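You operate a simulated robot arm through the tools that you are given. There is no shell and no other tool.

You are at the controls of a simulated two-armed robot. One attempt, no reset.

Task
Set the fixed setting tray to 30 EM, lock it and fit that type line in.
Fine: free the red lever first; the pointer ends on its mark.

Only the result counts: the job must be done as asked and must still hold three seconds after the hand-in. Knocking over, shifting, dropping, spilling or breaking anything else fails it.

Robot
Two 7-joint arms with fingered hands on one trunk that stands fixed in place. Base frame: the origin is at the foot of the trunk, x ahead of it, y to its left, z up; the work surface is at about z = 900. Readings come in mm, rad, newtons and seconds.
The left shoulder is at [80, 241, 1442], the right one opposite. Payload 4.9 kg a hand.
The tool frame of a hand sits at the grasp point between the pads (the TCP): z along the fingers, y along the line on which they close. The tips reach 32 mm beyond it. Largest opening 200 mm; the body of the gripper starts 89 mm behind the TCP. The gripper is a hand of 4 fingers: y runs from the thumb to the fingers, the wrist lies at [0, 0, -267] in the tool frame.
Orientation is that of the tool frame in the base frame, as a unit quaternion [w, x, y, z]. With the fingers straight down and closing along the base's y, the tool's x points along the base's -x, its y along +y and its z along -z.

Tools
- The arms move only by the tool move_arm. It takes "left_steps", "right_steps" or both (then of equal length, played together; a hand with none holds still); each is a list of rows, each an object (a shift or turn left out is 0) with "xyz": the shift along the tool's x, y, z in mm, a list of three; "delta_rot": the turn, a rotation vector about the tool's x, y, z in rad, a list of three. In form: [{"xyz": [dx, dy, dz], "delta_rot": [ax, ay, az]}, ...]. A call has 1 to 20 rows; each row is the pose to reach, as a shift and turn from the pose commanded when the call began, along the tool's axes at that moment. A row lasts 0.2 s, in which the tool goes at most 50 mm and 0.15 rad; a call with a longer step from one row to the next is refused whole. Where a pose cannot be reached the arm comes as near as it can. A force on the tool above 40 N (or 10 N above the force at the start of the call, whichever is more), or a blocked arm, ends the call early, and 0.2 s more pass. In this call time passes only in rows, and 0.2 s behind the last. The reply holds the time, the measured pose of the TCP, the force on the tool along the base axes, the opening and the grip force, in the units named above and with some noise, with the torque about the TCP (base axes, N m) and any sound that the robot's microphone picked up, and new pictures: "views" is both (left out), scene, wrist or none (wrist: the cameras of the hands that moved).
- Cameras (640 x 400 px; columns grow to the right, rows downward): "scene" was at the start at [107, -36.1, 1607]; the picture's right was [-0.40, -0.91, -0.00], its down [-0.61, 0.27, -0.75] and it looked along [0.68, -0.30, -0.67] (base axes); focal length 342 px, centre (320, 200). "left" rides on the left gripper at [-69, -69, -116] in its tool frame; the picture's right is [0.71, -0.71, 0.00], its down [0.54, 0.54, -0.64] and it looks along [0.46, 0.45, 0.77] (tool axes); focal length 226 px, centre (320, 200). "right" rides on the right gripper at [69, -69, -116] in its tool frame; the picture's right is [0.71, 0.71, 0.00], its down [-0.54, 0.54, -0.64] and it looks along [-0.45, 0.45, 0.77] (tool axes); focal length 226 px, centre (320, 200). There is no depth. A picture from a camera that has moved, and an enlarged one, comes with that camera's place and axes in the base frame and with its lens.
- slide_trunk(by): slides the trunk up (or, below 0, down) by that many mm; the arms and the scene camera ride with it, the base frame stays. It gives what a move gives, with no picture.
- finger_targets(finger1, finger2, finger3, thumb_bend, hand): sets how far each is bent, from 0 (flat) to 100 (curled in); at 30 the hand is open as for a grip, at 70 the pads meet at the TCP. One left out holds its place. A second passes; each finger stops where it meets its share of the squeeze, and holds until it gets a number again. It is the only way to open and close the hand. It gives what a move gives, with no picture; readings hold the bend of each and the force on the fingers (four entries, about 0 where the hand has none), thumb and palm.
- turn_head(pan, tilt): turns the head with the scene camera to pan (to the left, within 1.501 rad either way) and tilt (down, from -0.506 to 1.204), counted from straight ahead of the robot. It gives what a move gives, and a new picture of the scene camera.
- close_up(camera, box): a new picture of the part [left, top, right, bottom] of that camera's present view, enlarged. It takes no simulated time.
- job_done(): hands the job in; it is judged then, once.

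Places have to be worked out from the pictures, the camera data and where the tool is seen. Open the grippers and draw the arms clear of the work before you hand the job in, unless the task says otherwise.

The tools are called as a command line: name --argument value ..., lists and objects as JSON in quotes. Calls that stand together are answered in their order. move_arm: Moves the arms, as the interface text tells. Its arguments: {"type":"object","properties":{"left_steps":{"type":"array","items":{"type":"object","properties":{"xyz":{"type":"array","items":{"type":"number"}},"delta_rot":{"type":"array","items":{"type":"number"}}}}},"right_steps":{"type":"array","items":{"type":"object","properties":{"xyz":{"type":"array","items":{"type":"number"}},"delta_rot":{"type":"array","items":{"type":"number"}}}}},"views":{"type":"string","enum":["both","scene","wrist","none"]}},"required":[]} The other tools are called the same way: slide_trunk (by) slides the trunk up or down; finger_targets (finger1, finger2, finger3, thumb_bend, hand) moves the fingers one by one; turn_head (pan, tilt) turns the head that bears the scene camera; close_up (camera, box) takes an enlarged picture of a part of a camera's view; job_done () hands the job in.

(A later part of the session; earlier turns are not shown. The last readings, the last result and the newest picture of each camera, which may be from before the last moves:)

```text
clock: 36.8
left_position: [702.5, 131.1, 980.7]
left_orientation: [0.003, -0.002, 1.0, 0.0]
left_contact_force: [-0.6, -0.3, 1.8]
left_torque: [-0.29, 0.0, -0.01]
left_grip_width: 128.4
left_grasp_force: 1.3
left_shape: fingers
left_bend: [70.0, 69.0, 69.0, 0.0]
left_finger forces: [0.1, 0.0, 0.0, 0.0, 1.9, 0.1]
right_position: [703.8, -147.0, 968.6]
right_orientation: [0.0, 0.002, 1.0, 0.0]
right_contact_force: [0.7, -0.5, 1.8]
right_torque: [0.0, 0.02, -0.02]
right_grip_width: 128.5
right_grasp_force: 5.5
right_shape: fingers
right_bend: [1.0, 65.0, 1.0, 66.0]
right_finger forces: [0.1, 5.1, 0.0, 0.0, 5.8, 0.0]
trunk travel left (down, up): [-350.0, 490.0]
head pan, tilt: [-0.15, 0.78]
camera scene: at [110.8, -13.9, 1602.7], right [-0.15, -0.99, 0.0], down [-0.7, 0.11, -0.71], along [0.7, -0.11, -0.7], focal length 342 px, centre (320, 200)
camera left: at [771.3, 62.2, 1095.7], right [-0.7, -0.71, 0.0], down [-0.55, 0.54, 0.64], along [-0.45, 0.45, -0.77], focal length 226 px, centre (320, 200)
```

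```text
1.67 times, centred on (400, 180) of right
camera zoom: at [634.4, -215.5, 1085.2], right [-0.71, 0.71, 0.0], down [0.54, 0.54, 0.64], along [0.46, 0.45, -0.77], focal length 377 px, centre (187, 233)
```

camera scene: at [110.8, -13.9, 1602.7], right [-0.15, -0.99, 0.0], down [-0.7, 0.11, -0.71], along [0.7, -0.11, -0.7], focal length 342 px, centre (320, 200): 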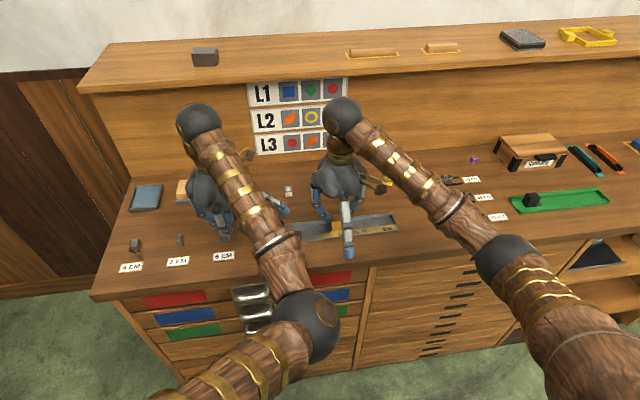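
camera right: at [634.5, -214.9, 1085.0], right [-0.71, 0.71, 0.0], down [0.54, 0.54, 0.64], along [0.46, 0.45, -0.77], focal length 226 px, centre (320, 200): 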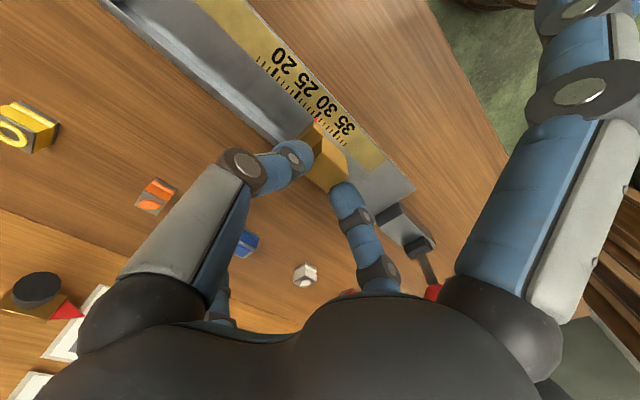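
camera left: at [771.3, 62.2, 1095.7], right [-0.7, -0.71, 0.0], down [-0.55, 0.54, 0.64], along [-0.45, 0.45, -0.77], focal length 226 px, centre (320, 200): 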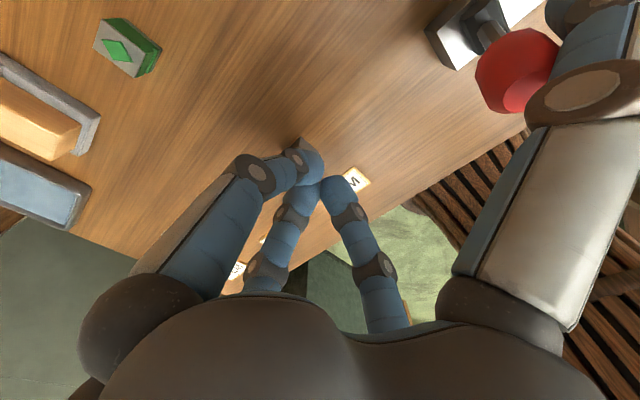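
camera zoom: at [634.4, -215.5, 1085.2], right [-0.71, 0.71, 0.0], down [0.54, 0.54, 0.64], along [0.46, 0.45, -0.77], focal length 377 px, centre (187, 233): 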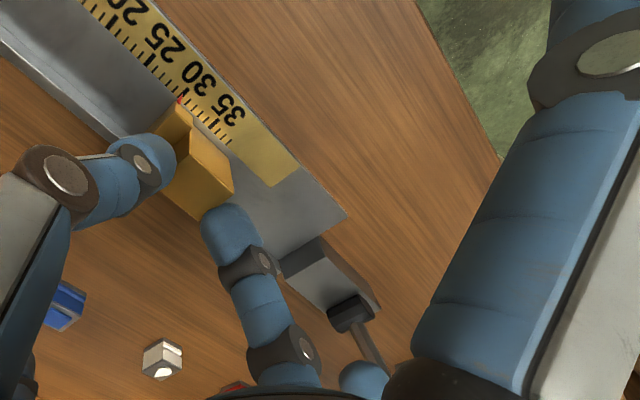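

The lever has begun to turn (light force) and the pointer stays on the mark. I continue pulling it toward +y and down until it stops.

move_arm --left_steps '[{"xyz": [0, 7, 3]}, {"xyz": [0, 14, 6]}, {"xyz": [0, 21, 9]}, {"xyz": [0, 28, 12]}, {"xyz": [0, 34, 14]}]'

close_up --camera "right" --box '[304, 104, 328, 122]'

close_up --camera "right" --box '[280, 60, 520, 300]'

```text
clock: 38.0
left_position: [702.5, 163.4, 965.9]
left_orientation: [0.002, -0.001, 1.0, 0.001]
left_contact_force: [1.1, -3.4, -0.2]
left_torque: [-0.01, 0.01, 0.03]
left_grip_width: 129.4
left_grasp_force: 2.2
left_shape: fingers
left_bend: [70.0, 69.0, 69.0, 1.0]
left_finger forces: [0.1, 0.0, 0.0, 0.1, 3.8, 0.1]
right_position: [703.8, -147.2, 968.7]
right_orientation: [0.0, 0.001, 1.0, 0.0]
right_contact_force: [0.7, 2.0, 2.7]
right_torque: [0.06, -0.05, -0.02]
right_grip_width: 128.2
right_grasp_force: 5.1
right_shape: fingers
right_bend: [1.0, 65.0, 1.0, 66.0]
right_finger forces: [0.1, 6.5, 0.1, 0.0, 5.0, 0.1]
trunk travel left (down, up): [-350.0, 490.0]
head pan, tilt: [-0.15, 0.78]
camera scene: at [110.8, -14.8, 1602.7], right [-0.15, -0.99, 0.0], down [-0.7, 0.11, -0.71], along [0.7, -0.11, -0.7], focal length 342 px, centre (320, 200)
camera left: at [771.2, 94.1, 1081.9], right [-0.71, -0.71, 0.0], down [-0.55, 0.54, 0.64], along [-0.45, 0.46, -0.77], focal length 226 px, centre (320, 200)
```

scene: 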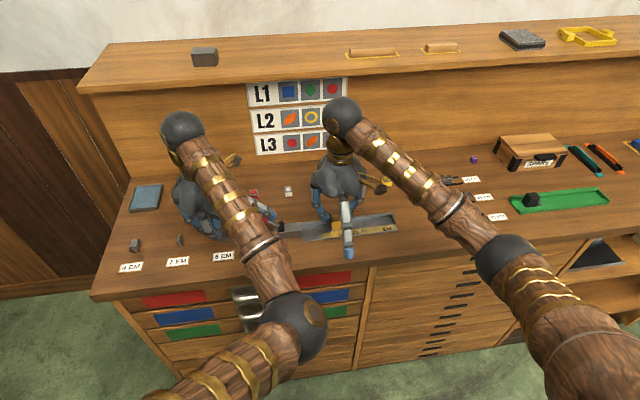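
left: 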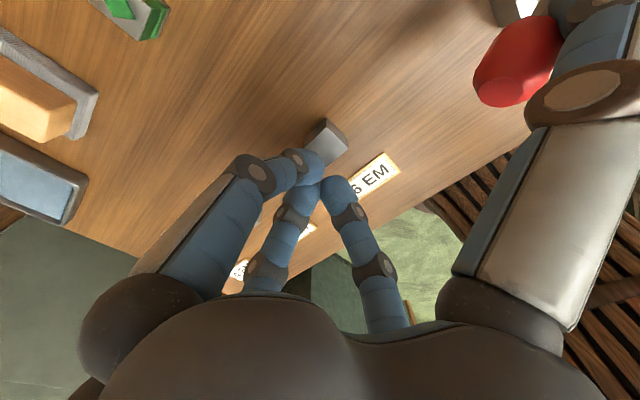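

```text
16.00 times, centred on (316, 113) of right
camera zoom: at [634.3, -216.0, 1085.1], right [-0.71, 0.71, 0.0], down [0.54, 0.54, 0.64], along [0.46, 0.45, -0.77], focal length 3617 px, centre (384, 1592)
```

zoom: 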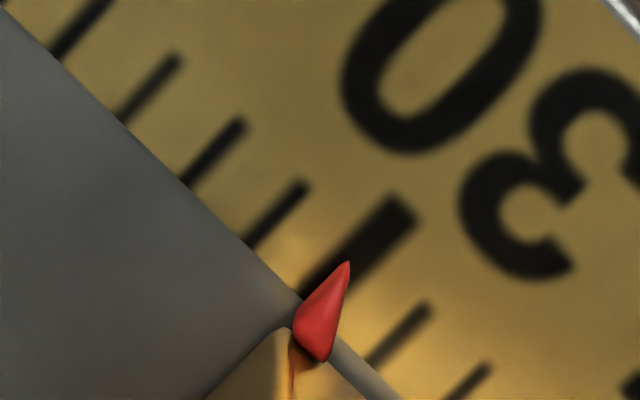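

```text
1.67 times, centred on (400, 180) of right
camera zoom: at [634.3, -216.0, 1085.1], right [-0.71, 0.71, 0.0], down [0.54, 0.54, 0.64], along [0.46, 0.45, -0.77], focal length 377 px, centre (187, 233)
```

zoom: 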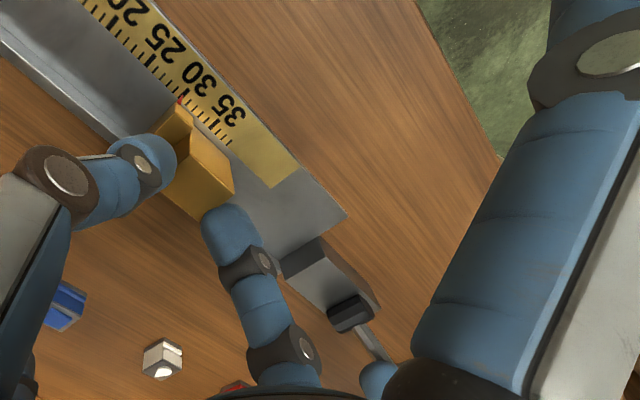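

The knob is back at about (701, 47, 971), its original position. I press a little further to confirm it is at its stop.

move_arm --left_steps '[{"xyz": [0, 4, 1]}, {"xyz": [0, 8, 2]}, {"xyz": [0, 12, 3]}, {"xyz": [0, 16, 3]}]' --views "wrist"

close_up --camera "right" --box '[304, 104, 328, 122]'

close_up --camera "right" --box '[280, 60, 520, 300]'

```text
clock: 39.0
left_position: [703.0, 171.9, 964.2]
left_orientation: [0.003, 0.003, 1.0, -0.002]
left_contact_force: [4.2, -31.4, -1.7]
left_torque: [0.54, 0.01, 0.55]
left_grip_width: 136.6
left_grasp_force: 13.5
left_shape: fingers
left_bend: [70.0, 69.0, 69.0, 8.0]
left_finger forces: [0.0, 0.0, 0.0, 0.0, 26.2, 0.0]
right_position: [703.9, -146.8, 969.2]
right_orientation: [0.0, -0.001, 1.0, 0.0]
right_contact_force: [-2.3, -2.5, 4.3]
right_torque: [-0.15, 0.12, -0.01]
right_grip_width: 128.2
right_grasp_force: 6.4
right_shape: fingers
right_bend: [1.0, 65.0, 1.0, 66.0]
right_finger forces: [0.1, 4.5, 0.0, 0.0, 8.6, 0.0]
trunk travel left (down, up): [-350.0, 490.0]
head pan, tilt: [-0.15, 0.78]
stopped in row 4 (left hand): the force on the tool passed its limit at 42 N (the readings are from after the stop); the commanded pose is now the measured one
camera left: at [771.5, 103.1, 1080.5], right [-0.71, -0.7, 0.0], down [-0.54, 0.55, 0.64], along [-0.45, 0.45, -0.77], focal length 226 px, centre (320, 200)
```

left: 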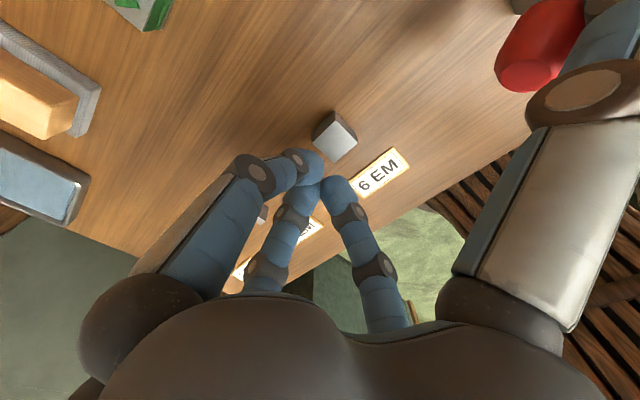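

```text
16.00 times, centred on (316, 113) of right
camera zoom: at [635.5, -215.7, 1084.8], right [-0.71, 0.71, 0.0], down [0.54, 0.54, 0.64], along [0.45, 0.46, -0.76], focal length 3617 px, centre (384, 1592)
```

zoom: 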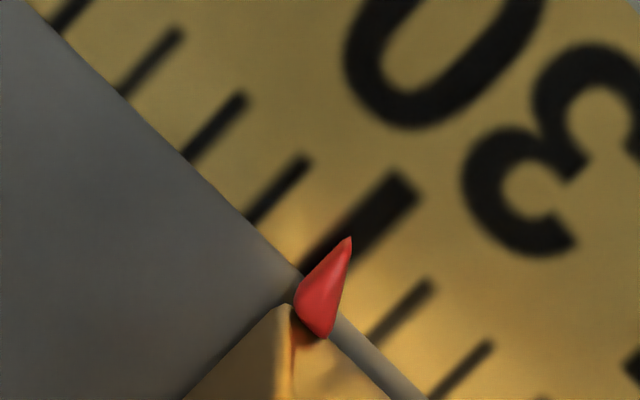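

```text
1.67 times, centred on (400, 180) of right
camera zoom: at [635.5, -215.7, 1084.8], right [-0.71, 0.71, 0.0], down [0.54, 0.54, 0.64], along [0.45, 0.46, -0.76], focal length 377 px, centre (187, 233)
```

zoom: 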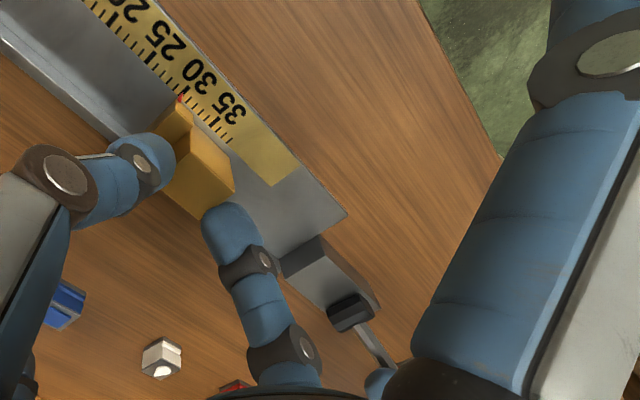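

The lever is at its firm stop (locked) and the pointer still on the mark. I unload the left thumb and lift the left hand up and away to the left.

move_arm --left_steps '[{"xyz": [0, -6, 0]}, {"xyz": [0, -12, -10]}, {"xyz": [0, -12, -50]}, {"xyz": [0, -12, -95]}, {"xyz": [0, -12, -140]}, {"xyz": [0, 30, -160]}, {"xyz": [0, 75, -170]}, {"xyz": [20, 115, -170]}, {"xyz": [40, 155, -170]}, {"xyz": [60, 195, -170]}, {"xyz": [80, 235, -170]}, {"xyz": [100, 275, -170]}, {"xyz": [110, 320, -170]}, {"xyz": [110, 365, -170]}, {"xyz": [110, 390, -170]}]' --views "scene"

close_up --camera "right" --box '[304, 104, 328, 122]'

close_up --camera "scene" --box '[240, 160, 400, 260]'

```text
clock: 42.2
left_position: [589.7, 571.0, 1133.1]
left_orientation: [0.002, 0.001, 1.0, -0.002]
left_contact_force: [0.8, 0.0, 0.5]
left_torque: [-0.02, -0.01, 0.01]
left_grip_width: 127.7
left_grasp_force: 0.0
left_shape: fingers
left_bend: [70.0, 69.0, 69.0, 0.0]
left_finger forces: [0.0, 0.1, 0.1, 0.1, 0.0, 0.1]
right_position: [703.4, -145.2, 969.1]
right_orientation: [0.0, -0.001, 1.0, 0.0]
right_contact_force: [1.4, -4.0, 6.2]
right_torque: [-0.17, -0.02, 0.0]
right_grip_width: 128.8
right_grasp_force: 6.8
right_shape: fingers
right_bend: [1.0, 66.0, 1.0, 65.0]
right_finger forces: [0.0, 4.9, 0.0, 0.0, 9.3, 0.0]
trunk travel left (down, up): [-350.0, 490.0]
head pan, tilt: [-0.15, 0.78]
camera scene: at [110.4, -13.9, 1602.7], right [-0.15, -0.99, 0.0], down [-0.7, 0.11, -0.71], along [0.7, -0.11, -0.7], focal length 342 px, centre (320, 200)
```

scene: 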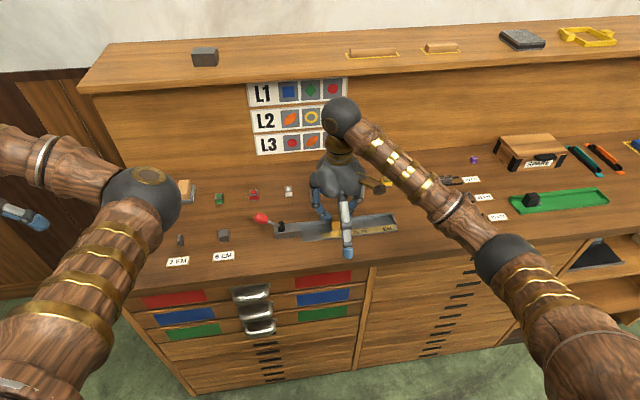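

```text
16.00 times, centred on (316, 113) of right
camera zoom: at [634.6, -213.4, 1085.4], right [-0.71, 0.71, 0.0], down [0.54, 0.54, 0.64], along [0.46, 0.45, -0.77], focal length 3617 px, centre (384, 1592)
```

zoom: 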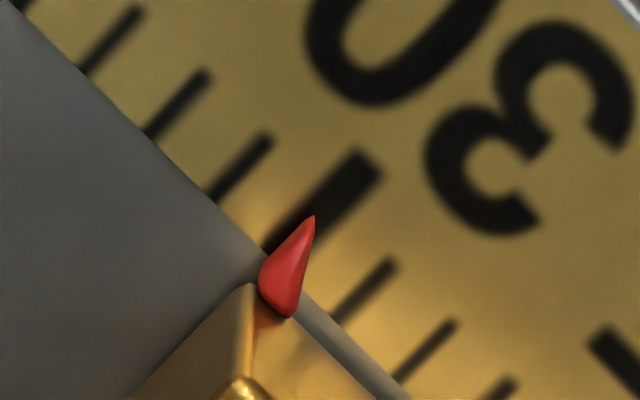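

```text
4.00 times, centred on (320, 210) of scene
camera zoom: at [110.4, -13.9, 1602.7], right [-0.15, -0.99, 0.0], down [-0.7, 0.11, -0.71], along [0.7, -0.11, -0.7], focal length 1368 px, centre (320, 160)
```

zoom: 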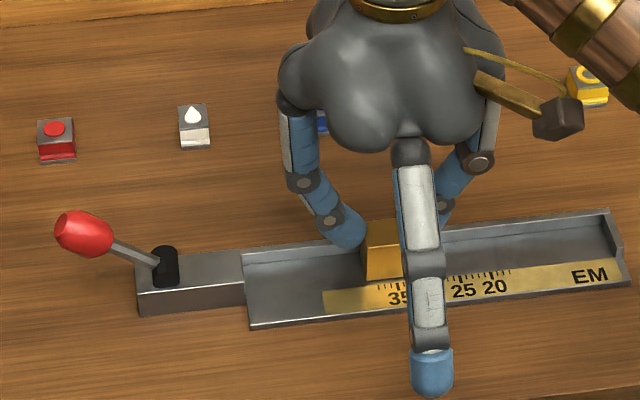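

The knee stayed on the mark while the hand swayed, so the clamp holds. I open the right pinch and lift the right hand straight up.

finger_targets --hand "right" --finger2 57 --thumb_bend 57

move_arm --right_steps '[{"xyz": [0, 0, -30]}, {"xyz": [0, 0, -75]}, {"xyz": [0, 0, -120]}, {"xyz": [0, -45, -130]}, {"xyz": [0, -90, -130]}, {"xyz": [0, -135, -130]}, {"xyz": [0, -180, -130]}, {"xyz": [0, -225, -130]}]'

close_up --camera "scene" --box '[290, 205, 410, 255]'

close_up --camera "scene" --box '[320, 210, 384, 250]'

```text
clock: 43.2
left_position: [591.9, 570.1, 1133.0]
left_orientation: [0.003, 0.001, 1.0, -0.002]
left_contact_force: [0.2, 0.1, -1.2]
left_torque: [0.05, -0.02, -0.02]
left_grip_width: 127.8
left_grasp_force: 0.1
left_shape: fingers
left_bend: [70.0, 69.0, 69.0, 0.0]
left_finger forces: [0.1, 0.0, 0.0, 0.1, 0.0, 0.1]
right_position: [704.8, -145.2, 968.6]
right_orientation: [0.0, 0.0, 1.0, 0.0]
right_contact_force: [-0.8, 0.0, 0.3]
right_torque: [0.03, 0.0, -0.01]
right_grip_width: 134.1
right_grasp_force: 0.1
right_shape: fingers
right_bend: [1.0, 56.0, 1.0, 56.0]
right_finger forces: [0.0, 0.0, 0.0, 0.0, 0.0, 0.1]
trunk travel left (down, up): [-350.0, 490.0]
head pan, tilt: [-0.15, 0.78]
```

```text
clock: 45.0
left_position: [590.7, 569.2, 1134.4]
left_orientation: [0.002, 0.0, 1.0, -0.001]
left_contact_force: [-0.6, -0.6, -0.1]
left_torque: [0.03, 0.02, 0.03]
left_grip_width: 127.9
left_grasp_force: 0.0
left_shape: fingers
left_bend: [70.0, 69.0, 69.0, 0.0]
left_finger forces: [0.0, 0.1, 0.1, 0.0, 0.0, 0.0]
right_position: [706.4, -371.1, 1098.3]
right_orientation: [0.0, 0.0, 1.0, 0.001]
right_contact_force: [1.4, -0.4, 0.3]
right_torque: [0.02, 0.03, 0.01]
right_grip_width: 134.3
right_grasp_force: 0.1
right_shape: fingers
right_bend: [1.0, 56.0, 1.0, 56.0]
right_finger forces: [0.0, 0.1, 0.1, 0.0, 0.0, 0.0]
trunk travel left (down, up): [-350.0, 490.0]
head pan, tilt: [-0.15, 0.78]
camera scene: at [110.4, -16.1, 1602.7], right [-0.15, -0.99, 0.0], down [-0.7, 0.11, -0.71], along [0.7, -0.11, -0.7], focal length 342 px, centre (320, 200)
camera right: at [636.6, -440.0, 1214.4], right [-0.71, 0.71, 0.0], down [0.54, 0.54, 0.64], along [0.45, 0.46, -0.76], focal length 226 px, centre (320, 200)
```

scene: 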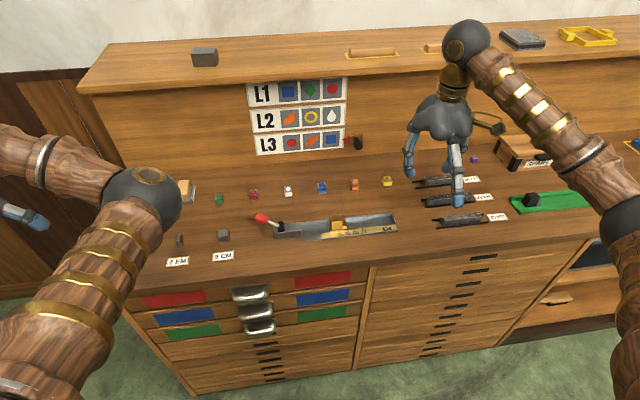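
right: 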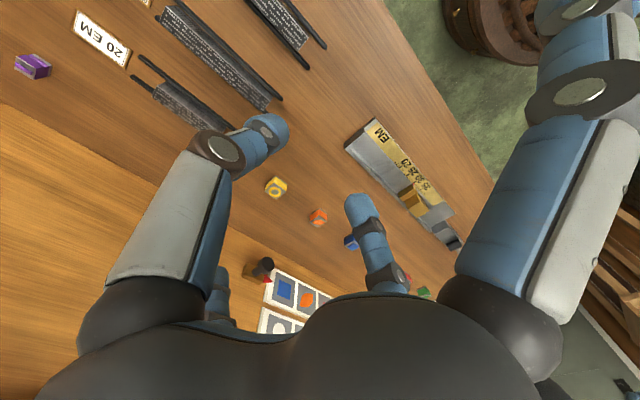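

```text
5.33 times, centred on (350, 230) of scene
camera zoom: at [110.4, -16.1, 1602.7], right [-0.15, -0.99, 0.0], down [-0.7, 0.11, -0.71], along [0.7, -0.11, -0.7], focal length 1825 px, centre (160, 40)
```

zoom: 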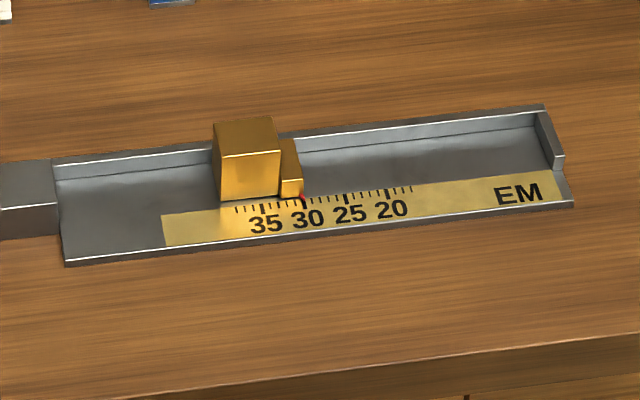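

```text
10.00 times, centred on (352, 230) of scene
camera zoom: at [110.4, -16.1, 1602.7], right [-0.15, -0.99, 0.0], down [-0.7, 0.11, -0.71], along [0.7, -0.11, -0.7], focal length 3421 px, centre (0, -100)
```

zoom: 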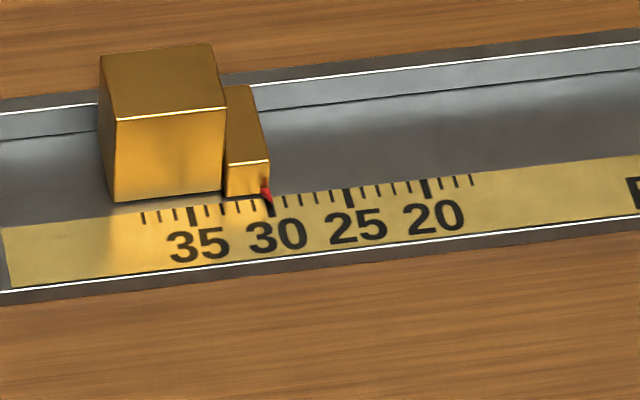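

Confirmed: pointer tip on the 30 tick, lever locked. Now I take the right hand above the 30 EM line (about (750, -488)) and turn it 90° about its axis so the pinch closes across the line's width.

move_arm --right_steps '[{"xyz": [-4, -10, 0], "delta_rot": [0, 0, 0.14]}, {"xyz": [-8, -20, 0], "delta_rot": [0, 0, 0.28]}, {"xyz": [-12, -30, 0], "delta_rot": [0, 0, 0.42]}, {"xyz": [-16, -40, 0], "delta_rot": [0, 0, 0.56]}, {"xyz": [-20, -50, 0], "delta_rot": [0, 0, 0.7]}, {"xyz": [-24, -60, 0], "delta_rot": [0, 0, 0.84]}, {"xyz": [-28, -70, 0], "delta_rot": [0, 0, 0.98]}, {"xyz": [-32, -80, 0], "delta_rot": [0, 0, 1.12]}, {"xyz": [-36, -90, 0], "delta_rot": [0, 0, 1.26]}, {"xyz": [-40, -100, 0], "delta_rot": [0, 0, 1.4]}, {"xyz": [-44, -117, 0], "delta_rot": [0, 0, 1.54]}, {"xyz": [-44, -117, 0], "delta_rot": [0, 0, 1.5708]}]'

close_up --camera "scene" --box '[400, 130, 528, 230]'

```text
clock: 47.6
left_position: [593.8, 569.4, 1132.9]
left_orientation: [0.002, 0.0, 1.0, -0.002]
left_contact_force: [0.4, 0.5, 0.2]
left_torque: [0.0, 0.01, 0.0]
left_grip_width: 127.8
left_grasp_force: 0.1
left_shape: fingers
left_bend: [70.0, 69.0, 69.0, 0.0]
left_finger forces: [0.1, 0.0, 0.0, 0.0, 0.0, 0.0]
right_position: [748.3, -486.6, 1097.9]
right_orientation: [0.0, 0.708, 0.707, 0.0]
right_contact_force: [-1.1, 0.1, -0.7]
right_torque: [-0.05, 0.02, -0.02]
right_grip_width: 134.4
right_grasp_force: 0.0
right_shape: fingers
right_bend: [1.0, 56.0, 1.0, 56.0]
right_finger forces: [0.0, 0.0, 0.0, 0.0, 0.0, 0.1]
trunk travel left (down, up): [-350.0, 490.0]
head pan, tilt: [-0.15, 0.78]
camera scene: at [111.0, -13.9, 1602.7], right [-0.15, -0.99, 0.0], down [-0.7, 0.11, -0.71], along [0.7, -0.11, -0.7], focal length 342 px, centre (320, 200)
camera right: at [679.6, -417.4, 1214.3], right [0.71, 0.71, 0.0], down [0.54, -0.54, 0.64], along [0.45, -0.46, -0.77], focal length 226 px, centre (320, 200)
```

scene: 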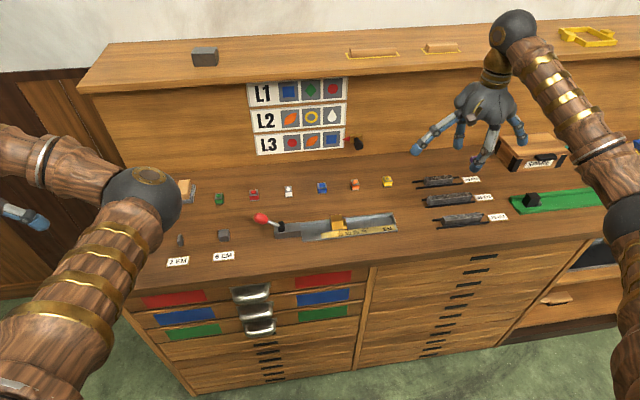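
right: 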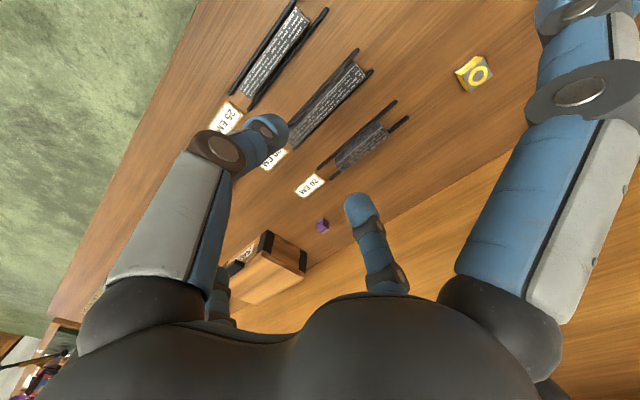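

```text
4.00 times, centred on (464, 180) of scene
camera zoom: at [111.0, -13.9, 1602.7], right [-0.15, -0.99, 0.0], down [-0.7, 0.11, -0.71], along [0.7, -0.11, -0.7], focal length 1368 px, centre (-256, 280)
```

zoom: 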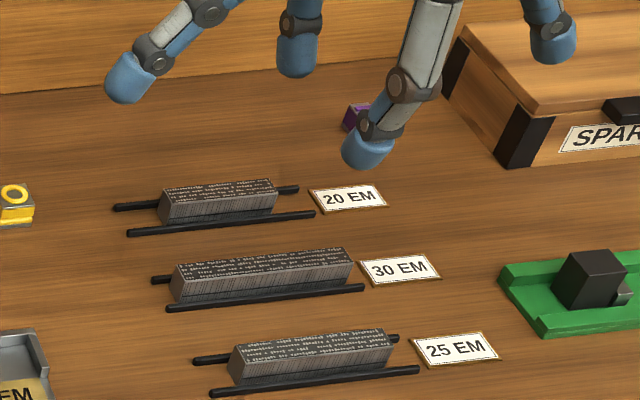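

The turn worked and reach is fine. I zoom on the 30 EM line to pin down its centre.

close_up --camera "scene" --box '[432, 184, 496, 214]'

close_up --camera "right" --box '[270, 40, 400, 160]'

```text
10.00 times, centred on (464, 199) of scene
camera zoom: at [111.0, -13.9, 1602.7], right [-0.15, -0.99, 0.0], down [-0.7, 0.11, -0.71], along [0.7, -0.11, -0.7], focal length 3421 px, centre (-1120, 210)
```

zoom: 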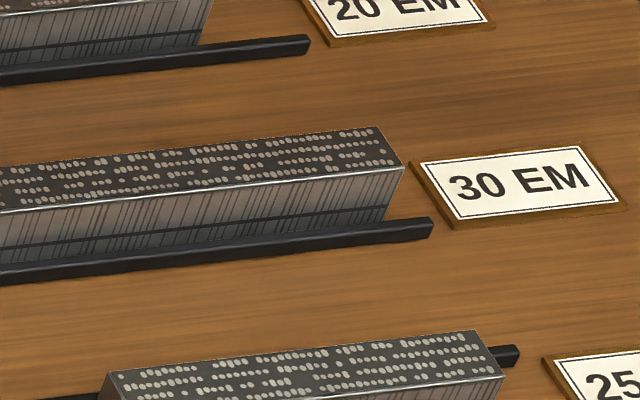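

```text
3.33 times, centred on (335, 100) of right
camera zoom: at [679.6, -417.4, 1214.3], right [0.71, 0.71, 0.0], down [0.54, -0.54, 0.64], along [0.45, -0.46, -0.77], focal length 754 px, centre (270, 533)
```

zoom: 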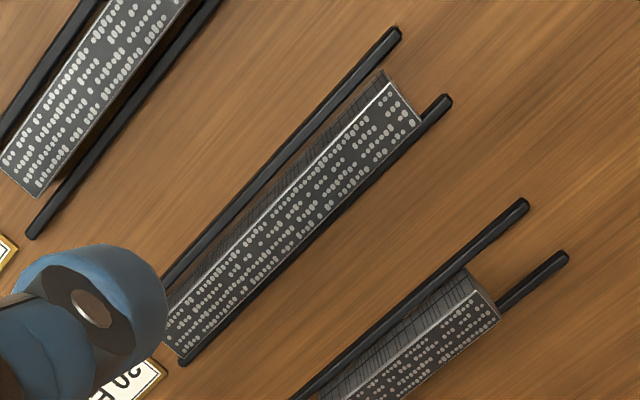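

The line's centre computes to about (748, -484), its width about 18 mm and top about z = 927. I lower to z = 1000 and re-check alignment.

move_arm --right_steps '[{"xyz": [2, 0, 45]}, {"xyz": [2, 0, 90]}, {"xyz": [2, 0, 110]}]'

close_up --camera "right" --box '[220, 40, 420, 240]'

close_up --camera "scene" --box '[400, 140, 528, 220]'

```text
clock: 48.4
left_position: [591.7, 569.8, 1132.9]
left_orientation: [0.002, -0.001, 1.0, -0.002]
left_contact_force: [0.7, 0.7, 0.0]
left_torque: [-0.02, -0.06, -0.02]
left_grip_width: 127.7
left_grasp_force: 0.1
left_shape: fingers
left_bend: [70.0, 69.0, 69.0, 0.0]
left_finger forces: [0.1, 0.0, 0.1, 0.0, 0.0, 0.0]
right_position: [748.8, -486.1, 989.0]
right_orientation: [-0.001, 0.707, 0.708, 0.0]
right_contact_force: [0.0, -0.1, -1.1]
right_torque: [-0.01, 0.02, 0.02]
right_grip_width: 134.4
right_grasp_force: 0.1
right_shape: fingers
right_bend: [1.0, 56.0, 1.0, 56.0]
right_finger forces: [0.0, 0.0, 0.0, 0.1, 0.0, 0.0]
trunk travel left (down, up): [-350.0, 490.0]
head pan, tilt: [-0.15, 0.78]
camera scene: at [110.9, -14.0, 1602.7], right [-0.15, -0.99, 0.0], down [-0.7, 0.11, -0.71], along [0.7, -0.11, -0.7], focal length 342 px, centre (320, 200)
camera right: at [678.9, -416.7, 1104.9], right [0.71, 0.71, 0.0], down [0.54, -0.54, 0.64], along [0.46, -0.45, -0.77], focal length 226 px, centre (320, 200)
```

scene: 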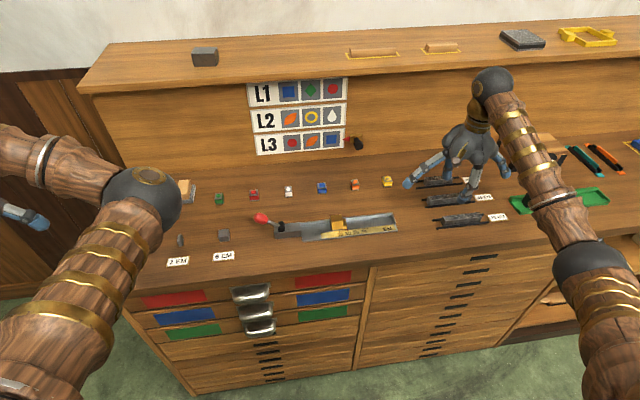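
right: 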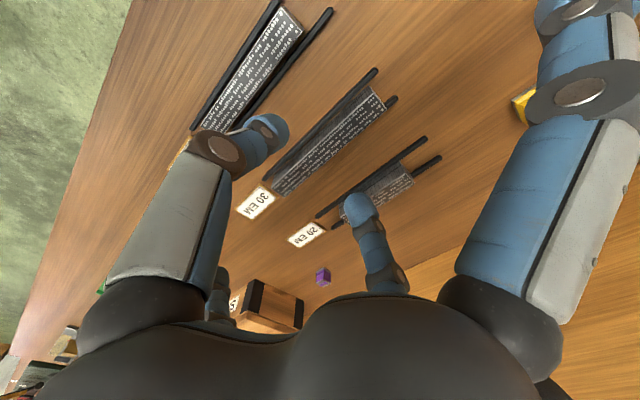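

```text
2.00 times, centred on (320, 140) of right
camera zoom: at [678.9, -416.7, 1104.9], right [0.71, 0.71, 0.0], down [0.54, -0.54, 0.64], along [0.46, -0.45, -0.77], focal length 452 px, centre (320, 320)
```

zoom: 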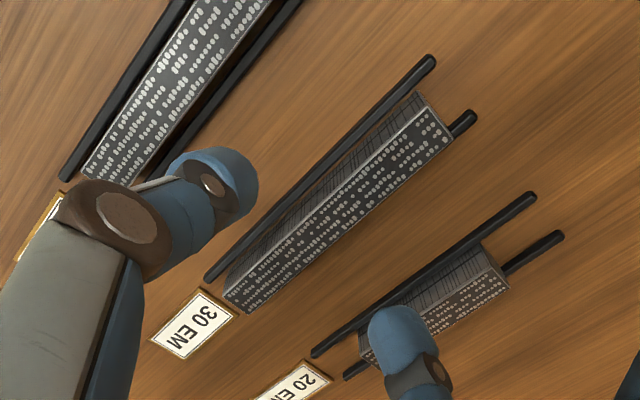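

```text
5.00 times, centred on (464, 180) of scene
camera zoom: at [110.9, -14.0, 1602.7], right [-0.15, -0.99, 0.0], down [-0.7, 0.11, -0.71], along [0.7, -0.11, -0.7], focal length 1711 px, centre (-400, 300)
```

zoom: 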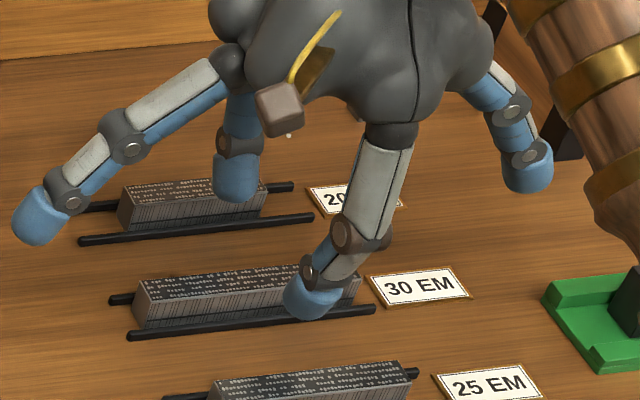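

Aligned to within about 1.5 mm. I narrow the pinch a little so the fingers clear the neighbouring lines, then descend to z = 957.

finger_targets --hand "right" --finger2 61 --thumb_bend 61

move_arm --right_steps '[{"xyz": [1.5, -1, 16]}, {"xyz": [1.5, -1, 32]}]'

close_up --camera "right" --box '[220, 40, 420, 240]'

close_up --camera "scene" --box '[400, 150, 528, 230]'

```text
clock: 49.4
left_position: [592.1, 569.6, 1132.2]
left_orientation: [0.003, 0.0, 1.0, -0.002]
left_contact_force: [0.5, -0.6, -0.2]
left_torque: [-0.03, -0.01, 0.05]
left_grip_width: 128.1
left_grasp_force: 0.0
left_shape: fingers
left_bend: [70.0, 69.0, 69.0, 0.0]
left_finger forces: [0.0, 0.0, 0.0, 0.1, 0.0, 0.0]
right_position: [747.2, -485.3, 988.5]
right_orientation: [-0.001, 0.707, 0.707, 0.001]
right_contact_force: [-0.6, 0.5, -0.7]
right_torque: [-0.02, -0.01, 0.0]
right_grip_width: 130.7
right_grasp_force: 0.2
right_shape: fingers
right_bend: [1.0, 61.0, 1.0, 61.0]
right_finger forces: [0.0, 0.0, 0.0, 0.0, 0.0, 0.1]
trunk travel left (down, up): [-350.0, 490.0]
head pan, tilt: [-0.15, 0.78]
```

```text
clock: 50.0
left_position: [591.8, 570.6, 1132.0]
left_orientation: [0.003, 0.001, 1.0, -0.002]
left_contact_force: [-0.5, -0.3, -0.4]
left_torque: [0.01, 0.04, 0.0]
left_grip_width: 127.6
left_grasp_force: 0.1
left_shape: fingers
left_bend: [70.0, 69.0, 69.0, 0.0]
left_finger forces: [0.0, 0.0, 0.0, 0.0, 0.1, 0.0]
right_position: [747.5, -483.1, 955.9]
right_orientation: [0.0, 0.706, 0.708, 0.0]
right_contact_force: [0.5, 0.8, -0.2]
right_torque: [0.0, -0.01, 0.0]
right_grip_width: 130.7
right_grasp_force: 0.1
right_shape: fingers
right_bend: [1.0, 61.0, 1.0, 61.0]
right_finger forces: [0.1, 0.1, 0.0, 0.0, 0.1, 0.1]
trunk travel left (down, up): [-350.0, 490.0]
head pan, tilt: [-0.15, 0.78]
camera scene: at [111.4, -14.3, 1602.7], right [-0.15, -0.99, 0.0], down [-0.7, 0.11, -0.71], along [0.7, -0.11, -0.7], focal length 342 px, centre (320, 200)
camera right: at [678.9, -414.4, 1072.4], right [0.71, 0.71, 0.0], down [0.54, -0.54, 0.64], along [0.46, -0.45, -0.77], focal length 226 px, centre (320, 200)
```

scene: 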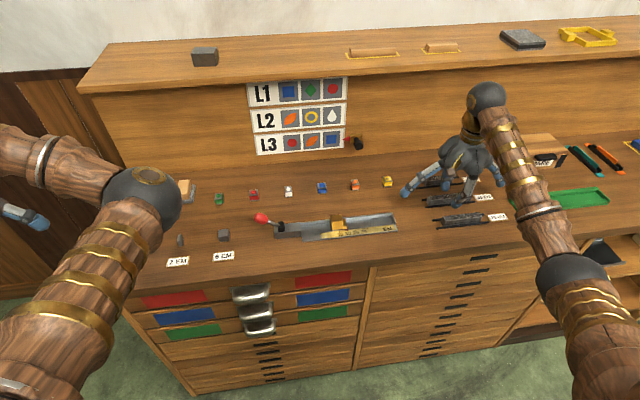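
right: 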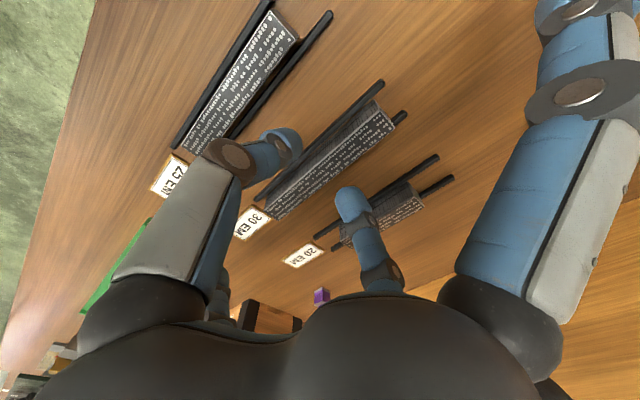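

```text
2.00 times, centred on (320, 140) of right
camera zoom: at [678.9, -414.4, 1072.4], right [0.71, 0.71, 0.0], down [0.54, -0.54, 0.64], along [0.46, -0.45, -0.77], focal length 452 px, centre (320, 320)
```

zoom: 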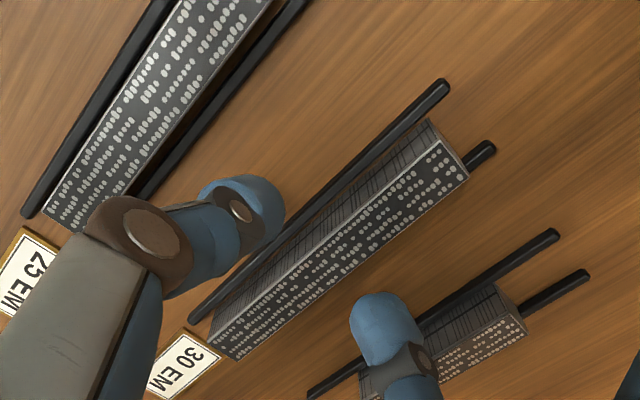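

```text
5.00 times, centred on (464, 190) of scene
camera zoom: at [111.4, -14.3, 1602.7], right [-0.15, -0.99, 0.0], down [-0.7, 0.11, -0.71], along [0.7, -0.11, -0.7], focal length 1711 px, centre (-400, 250)
```

zoom: 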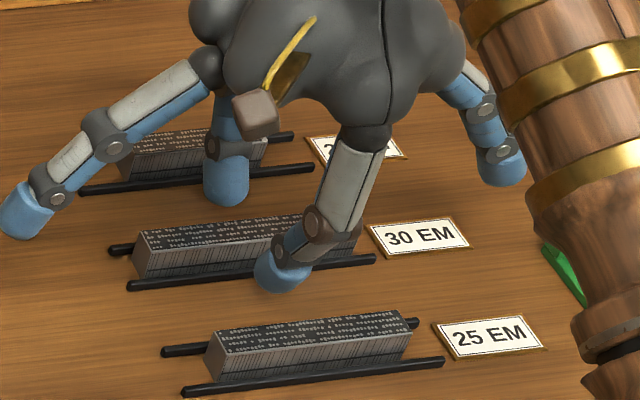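

Thumb and finger2 straddle the line with the tips around z ≈ 913. I close the pinch.

finger_targets --hand "right" --finger2 75 --thumb_bend 75

close_up --camera "right" --box '[220, 40, 420, 240]'

close_up --camera "scene" --box '[400, 150, 528, 230]'

```text
clock: 51.0
left_position: [592.3, 569.9, 1131.5]
left_orientation: [0.002, 0.0, 1.0, -0.002]
left_contact_force: [-0.2, 0.5, -0.2]
left_torque: [0.0, 0.03, 0.03]
left_grip_width: 127.9
left_grasp_force: 0.0
left_shape: fingers
left_bend: [70.0, 69.0, 69.0, 0.0]
left_finger forces: [0.0, 0.1, 0.1, 0.0, 0.0, 0.1]
right_position: [748.2, -483.8, 954.9]
right_orientation: [0.0, 0.707, 0.707, 0.0]
right_contact_force: [1.1, -0.9, 0.1]
right_torque: [0.0, -0.05, -0.02]
right_grip_width: 125.7
right_grasp_force: 0.1
right_shape: fingers
right_bend: [1.0, 72.0, 1.0, 73.0]
right_finger forces: [0.0, 0.1, 0.0, 0.0, 0.0, 0.0]
trunk travel left (down, up): [-350.0, 490.0]
head pan, tilt: [-0.15, 0.78]
```

```text
2.00 times, centred on (320, 140) of right
camera zoom: at [678.9, -414.4, 1072.3], right [0.71, 0.71, 0.0], down [0.54, -0.54, 0.64], along [0.46, -0.45, -0.77], focal length 452 px, centre (320, 320)
```

zoom: 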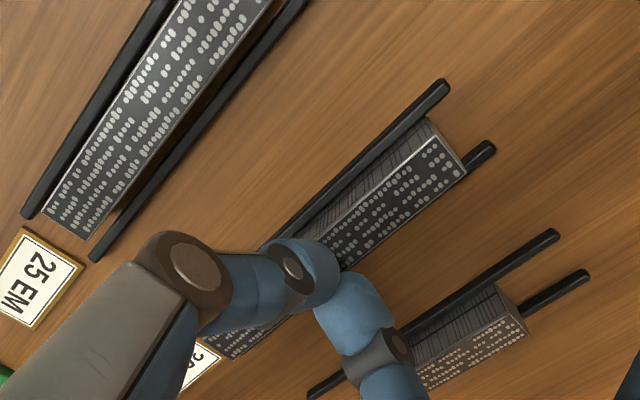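

```text
5.00 times, centred on (464, 190) of scene
camera zoom: at [111.4, -14.2, 1602.6], right [-0.15, -0.99, 0.0], down [-0.7, 0.11, -0.71], along [0.7, -0.11, -0.7], focal length 1711 px, centre (-400, 250)
```

zoom: 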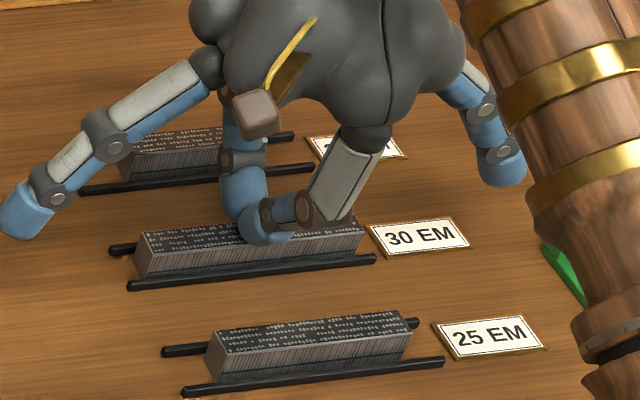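

The fingers closed above the line without touching it (tips rise as they curl). I reopen to 61, go 9 mm lower and close again.

finger_targets --hand "right" --finger2 61 --thumb_bend 61

move_arm --right_steps '[{"xyz": [0, 0, 9]}]' --views "none"

finger_targets --hand "right" --finger2 70 --thumb_bend 70

close_up --camera "right" --box '[220, 40, 420, 240]'

close_up --camera "scene" --box '[400, 150, 528, 230]'

```text
clock: 52.0
left_position: [592.4, 569.4, 1132.0]
left_orientation: [0.002, 0.0, 1.0, -0.002]
left_contact_force: [-0.1, 0.1, -0.8]
left_torque: [0.02, -0.01, -0.03]
left_grip_width: 127.6
left_grasp_force: 0.0
left_shape: fingers
left_bend: [70.0, 69.0, 69.0, 0.0]
left_finger forces: [0.0, 0.0, 0.0, 0.0, 0.0, 0.0]
right_position: [747.4, -483.3, 955.6]
right_orientation: [0.0, 0.707, 0.707, 0.0]
right_contact_force: [0.8, 0.4, 0.2]
right_torque: [0.0, 0.01, -0.01]
right_grip_width: 130.8
right_grasp_force: 0.0
right_shape: fingers
right_bend: [1.0, 61.0, 1.0, 61.0]
right_finger forces: [0.0, 0.0, 0.1, 0.1, 0.0, 0.0]
trunk travel left (down, up): [-350.0, 490.0]
head pan, tilt: [-0.15, 0.78]
```

```text
clock: 52.4
left_position: [591.2, 568.8, 1132.0]
left_orientation: [0.002, 0.0, 1.0, -0.002]
left_contact_force: [0.7, 0.5, 0.4]
left_torque: [0.03, -0.01, 0.02]
left_grip_width: 127.8
left_grasp_force: 0.1
left_shape: fingers
left_bend: [70.0, 69.0, 69.0, 0.0]
left_finger forces: [0.1, 0.0, 0.1, 0.0, 0.1, 0.1]
right_position: [747.0, -483.1, 946.5]
right_orientation: [0.0, 0.708, 0.707, -0.001]
right_contact_force: [1.0, -0.5, 0.3]
right_torque: [-0.02, 0.02, 0.02]
right_grip_width: 130.7
right_grasp_force: 0.3
right_shape: fingers
right_bend: [1.0, 61.0, 1.0, 61.0]
right_finger forces: [0.0, 0.0, 0.0, 0.0, 0.1, 0.0]
trunk travel left (down, up): [-350.0, 490.0]
head pan, tilt: [-0.15, 0.78]
```

```text
clock: 53.4
left_position: [590.3, 570.2, 1131.5]
left_orientation: [0.002, 0.0, 1.0, -0.002]
left_contact_force: [-0.6, 1.3, -0.7]
left_torque: [-0.03, -0.02, 0.04]
left_grip_width: 127.6
left_grasp_force: 0.1
left_shape: fingers
left_bend: [70.0, 69.0, 69.0, 0.0]
left_finger forces: [0.0, 0.1, 0.0, 0.0, 0.0, 0.0]
right_position: [747.7, -482.3, 947.7]
right_orientation: [0.0, 0.707, 0.707, 0.001]
right_contact_force: [-0.4, 1.0, 0.3]
right_torque: [-0.01, -0.01, 0.01]
right_grip_width: 127.4
right_grasp_force: 4.9
right_shape: fingers
right_bend: [1.0, 67.0, 1.0, 68.0]
right_finger forces: [0.0, 4.2, 0.0, 0.0, 4.8, 0.1]
trunk travel left (down, up): [-350.0, 490.0]
head pan, tilt: [-0.15, 0.78]
```

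```text
2.00 times, centred on (320, 140) of right
camera zoom: at [678.5, -414.2, 1063.3], right [0.71, 0.71, 0.0], down [0.54, -0.54, 0.64], along [0.45, -0.45, -0.77], focal length 452 px, centre (320, 320)
```

zoom: 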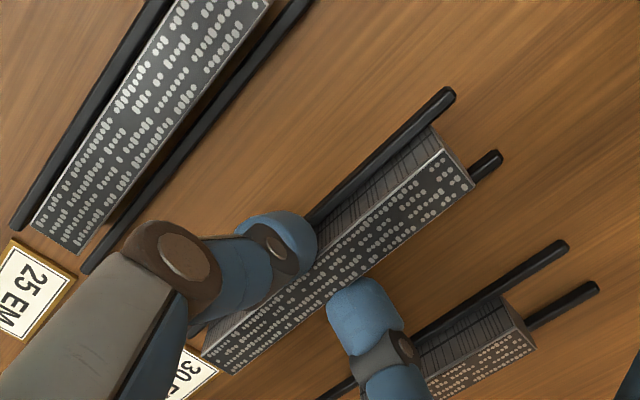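

```text
5.00 times, centred on (464, 190) of scene
camera zoom: at [111.0, -14.2, 1602.6], right [-0.15, -0.99, 0.0], down [-0.7, 0.11, -0.71], along [0.7, -0.11, -0.7], focal length 1711 px, centre (-400, 250)
```

zoom: 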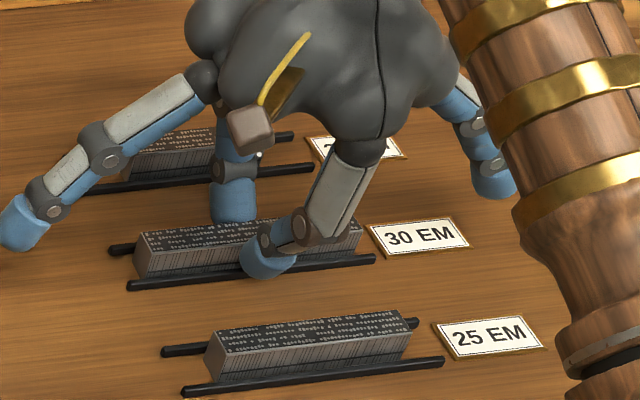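

Both fingers bear on the line (4-5 N). I squeeze more firmly and lift 15 mm as a test.

finger_targets --hand "right" --finger2 80 --thumb_bend 80

move_arm --right_steps '[{"xyz": [0, 0, -5]}, {"xyz": [0, 0, -10]}, {"xyz": [0, 0, -15]}]'

close_up --camera "right" --box '[220, 40, 420, 240]'

close_up --camera "scene" --box '[400, 150, 528, 230]'

```text
clock: 54.4
left_position: [592.3, 570.2, 1132.4]
left_orientation: [0.003, 0.001, 1.0, -0.002]
left_contact_force: [0.3, 0.3, -0.6]
left_torque: [0.01, -0.02, -0.01]
left_grip_width: 127.8
left_grasp_force: 0.1
left_shape: fingers
left_bend: [70.0, 69.0, 69.0, 0.0]
left_finger forces: [0.0, 0.0, 0.0, 0.1, 0.0, 0.0]
right_position: [747.7, -482.7, 946.4]
right_orientation: [-0.001, 0.707, 0.707, 0.0]
right_contact_force: [1.5, -0.1, -0.8]
right_torque: [-0.01, -0.05, -0.03]
right_grip_width: 125.2
right_grasp_force: 9.9
right_shape: fingers
right_bend: [1.0, 63.0, 1.0, 77.0]
right_finger forces: [0.0, 11.3, 0.0, 0.1, 9.1, 0.1]
trunk travel left (down, up): [-350.0, 490.0]
head pan, tilt: [-0.15, 0.78]
```

```text
clock: 55.2
left_position: [591.9, 570.3, 1132.0]
left_orientation: [0.003, 0.0, 1.0, -0.001]
left_contact_force: [-1.1, 0.9, -0.2]
left_torque: [0.03, 0.0, 0.02]
left_grip_width: 127.9
left_grasp_force: 0.0
left_shape: fingers
left_bend: [70.0, 69.0, 69.0, 0.0]
left_finger forces: [0.0, 0.0, 0.1, 0.1, 0.0, 0.0]
right_position: [746.9, -482.5, 962.7]
right_orientation: [0.0, 0.707, 0.708, 0.0]
right_contact_force: [0.4, -0.8, -0.9]
right_torque: [0.0, 0.0, 0.0]
right_grip_width: 125.2
right_grasp_force: 0.0
right_shape: fingers
right_bend: [1.0, 67.0, 1.0, 80.0]
right_finger forces: [0.1, 0.0, 0.0, 0.0, 0.1, 0.1]
trunk travel left (down, up): [-350.0, 490.0]
head pan, tilt: [-0.15, 0.78]
camera scene: at [111.0, -14.4, 1602.6], right [-0.15, -0.99, 0.0], down [-0.7, 0.11, -0.71], along [0.7, -0.11, -0.7], focal length 342 px, centre (320, 200)
camera right: at [678.6, -414.1, 1078.9], right [0.71, 0.71, 0.0], down [0.54, -0.54, 0.64], along [0.46, -0.45, -0.77], focal length 226 px, centre (320, 200)
```

scene: 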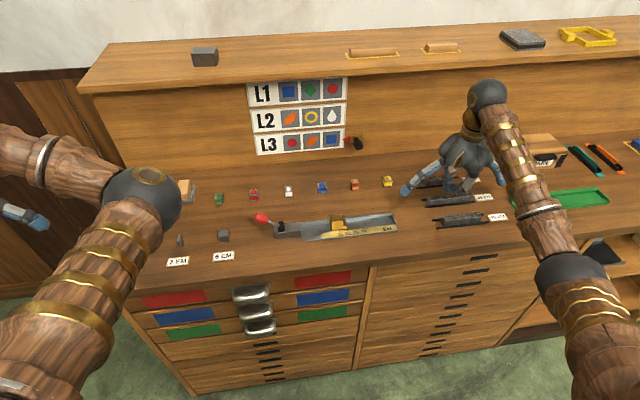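
right: 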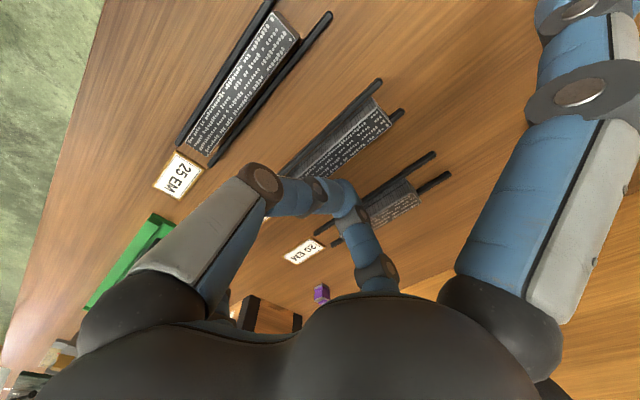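

```text
2.00 times, centred on (320, 140) of right
camera zoom: at [678.6, -414.1, 1078.9], right [0.71, 0.71, 0.0], down [0.54, -0.54, 0.64], along [0.46, -0.45, -0.77], focal length 452 px, centre (320, 320)
```

zoom: 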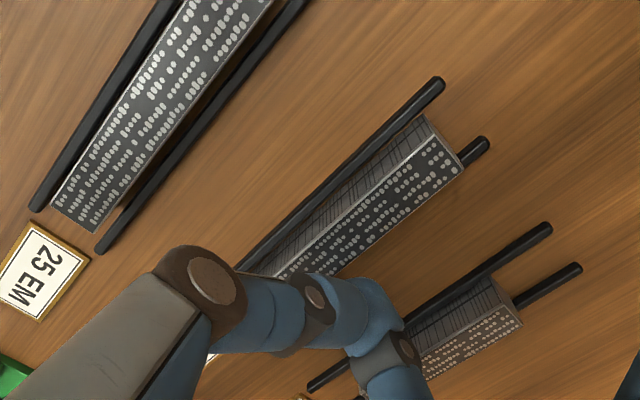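

```text
5.00 times, centred on (464, 190) of scene
camera zoom: at [111.0, -14.4, 1602.6], right [-0.15, -0.99, 0.0], down [-0.7, 0.11, -0.71], along [0.7, -0.11, -0.7], focal length 1711 px, centre (-400, 250)
```

zoom: 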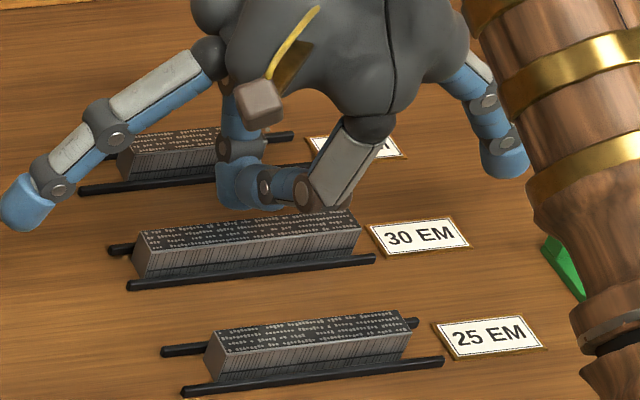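

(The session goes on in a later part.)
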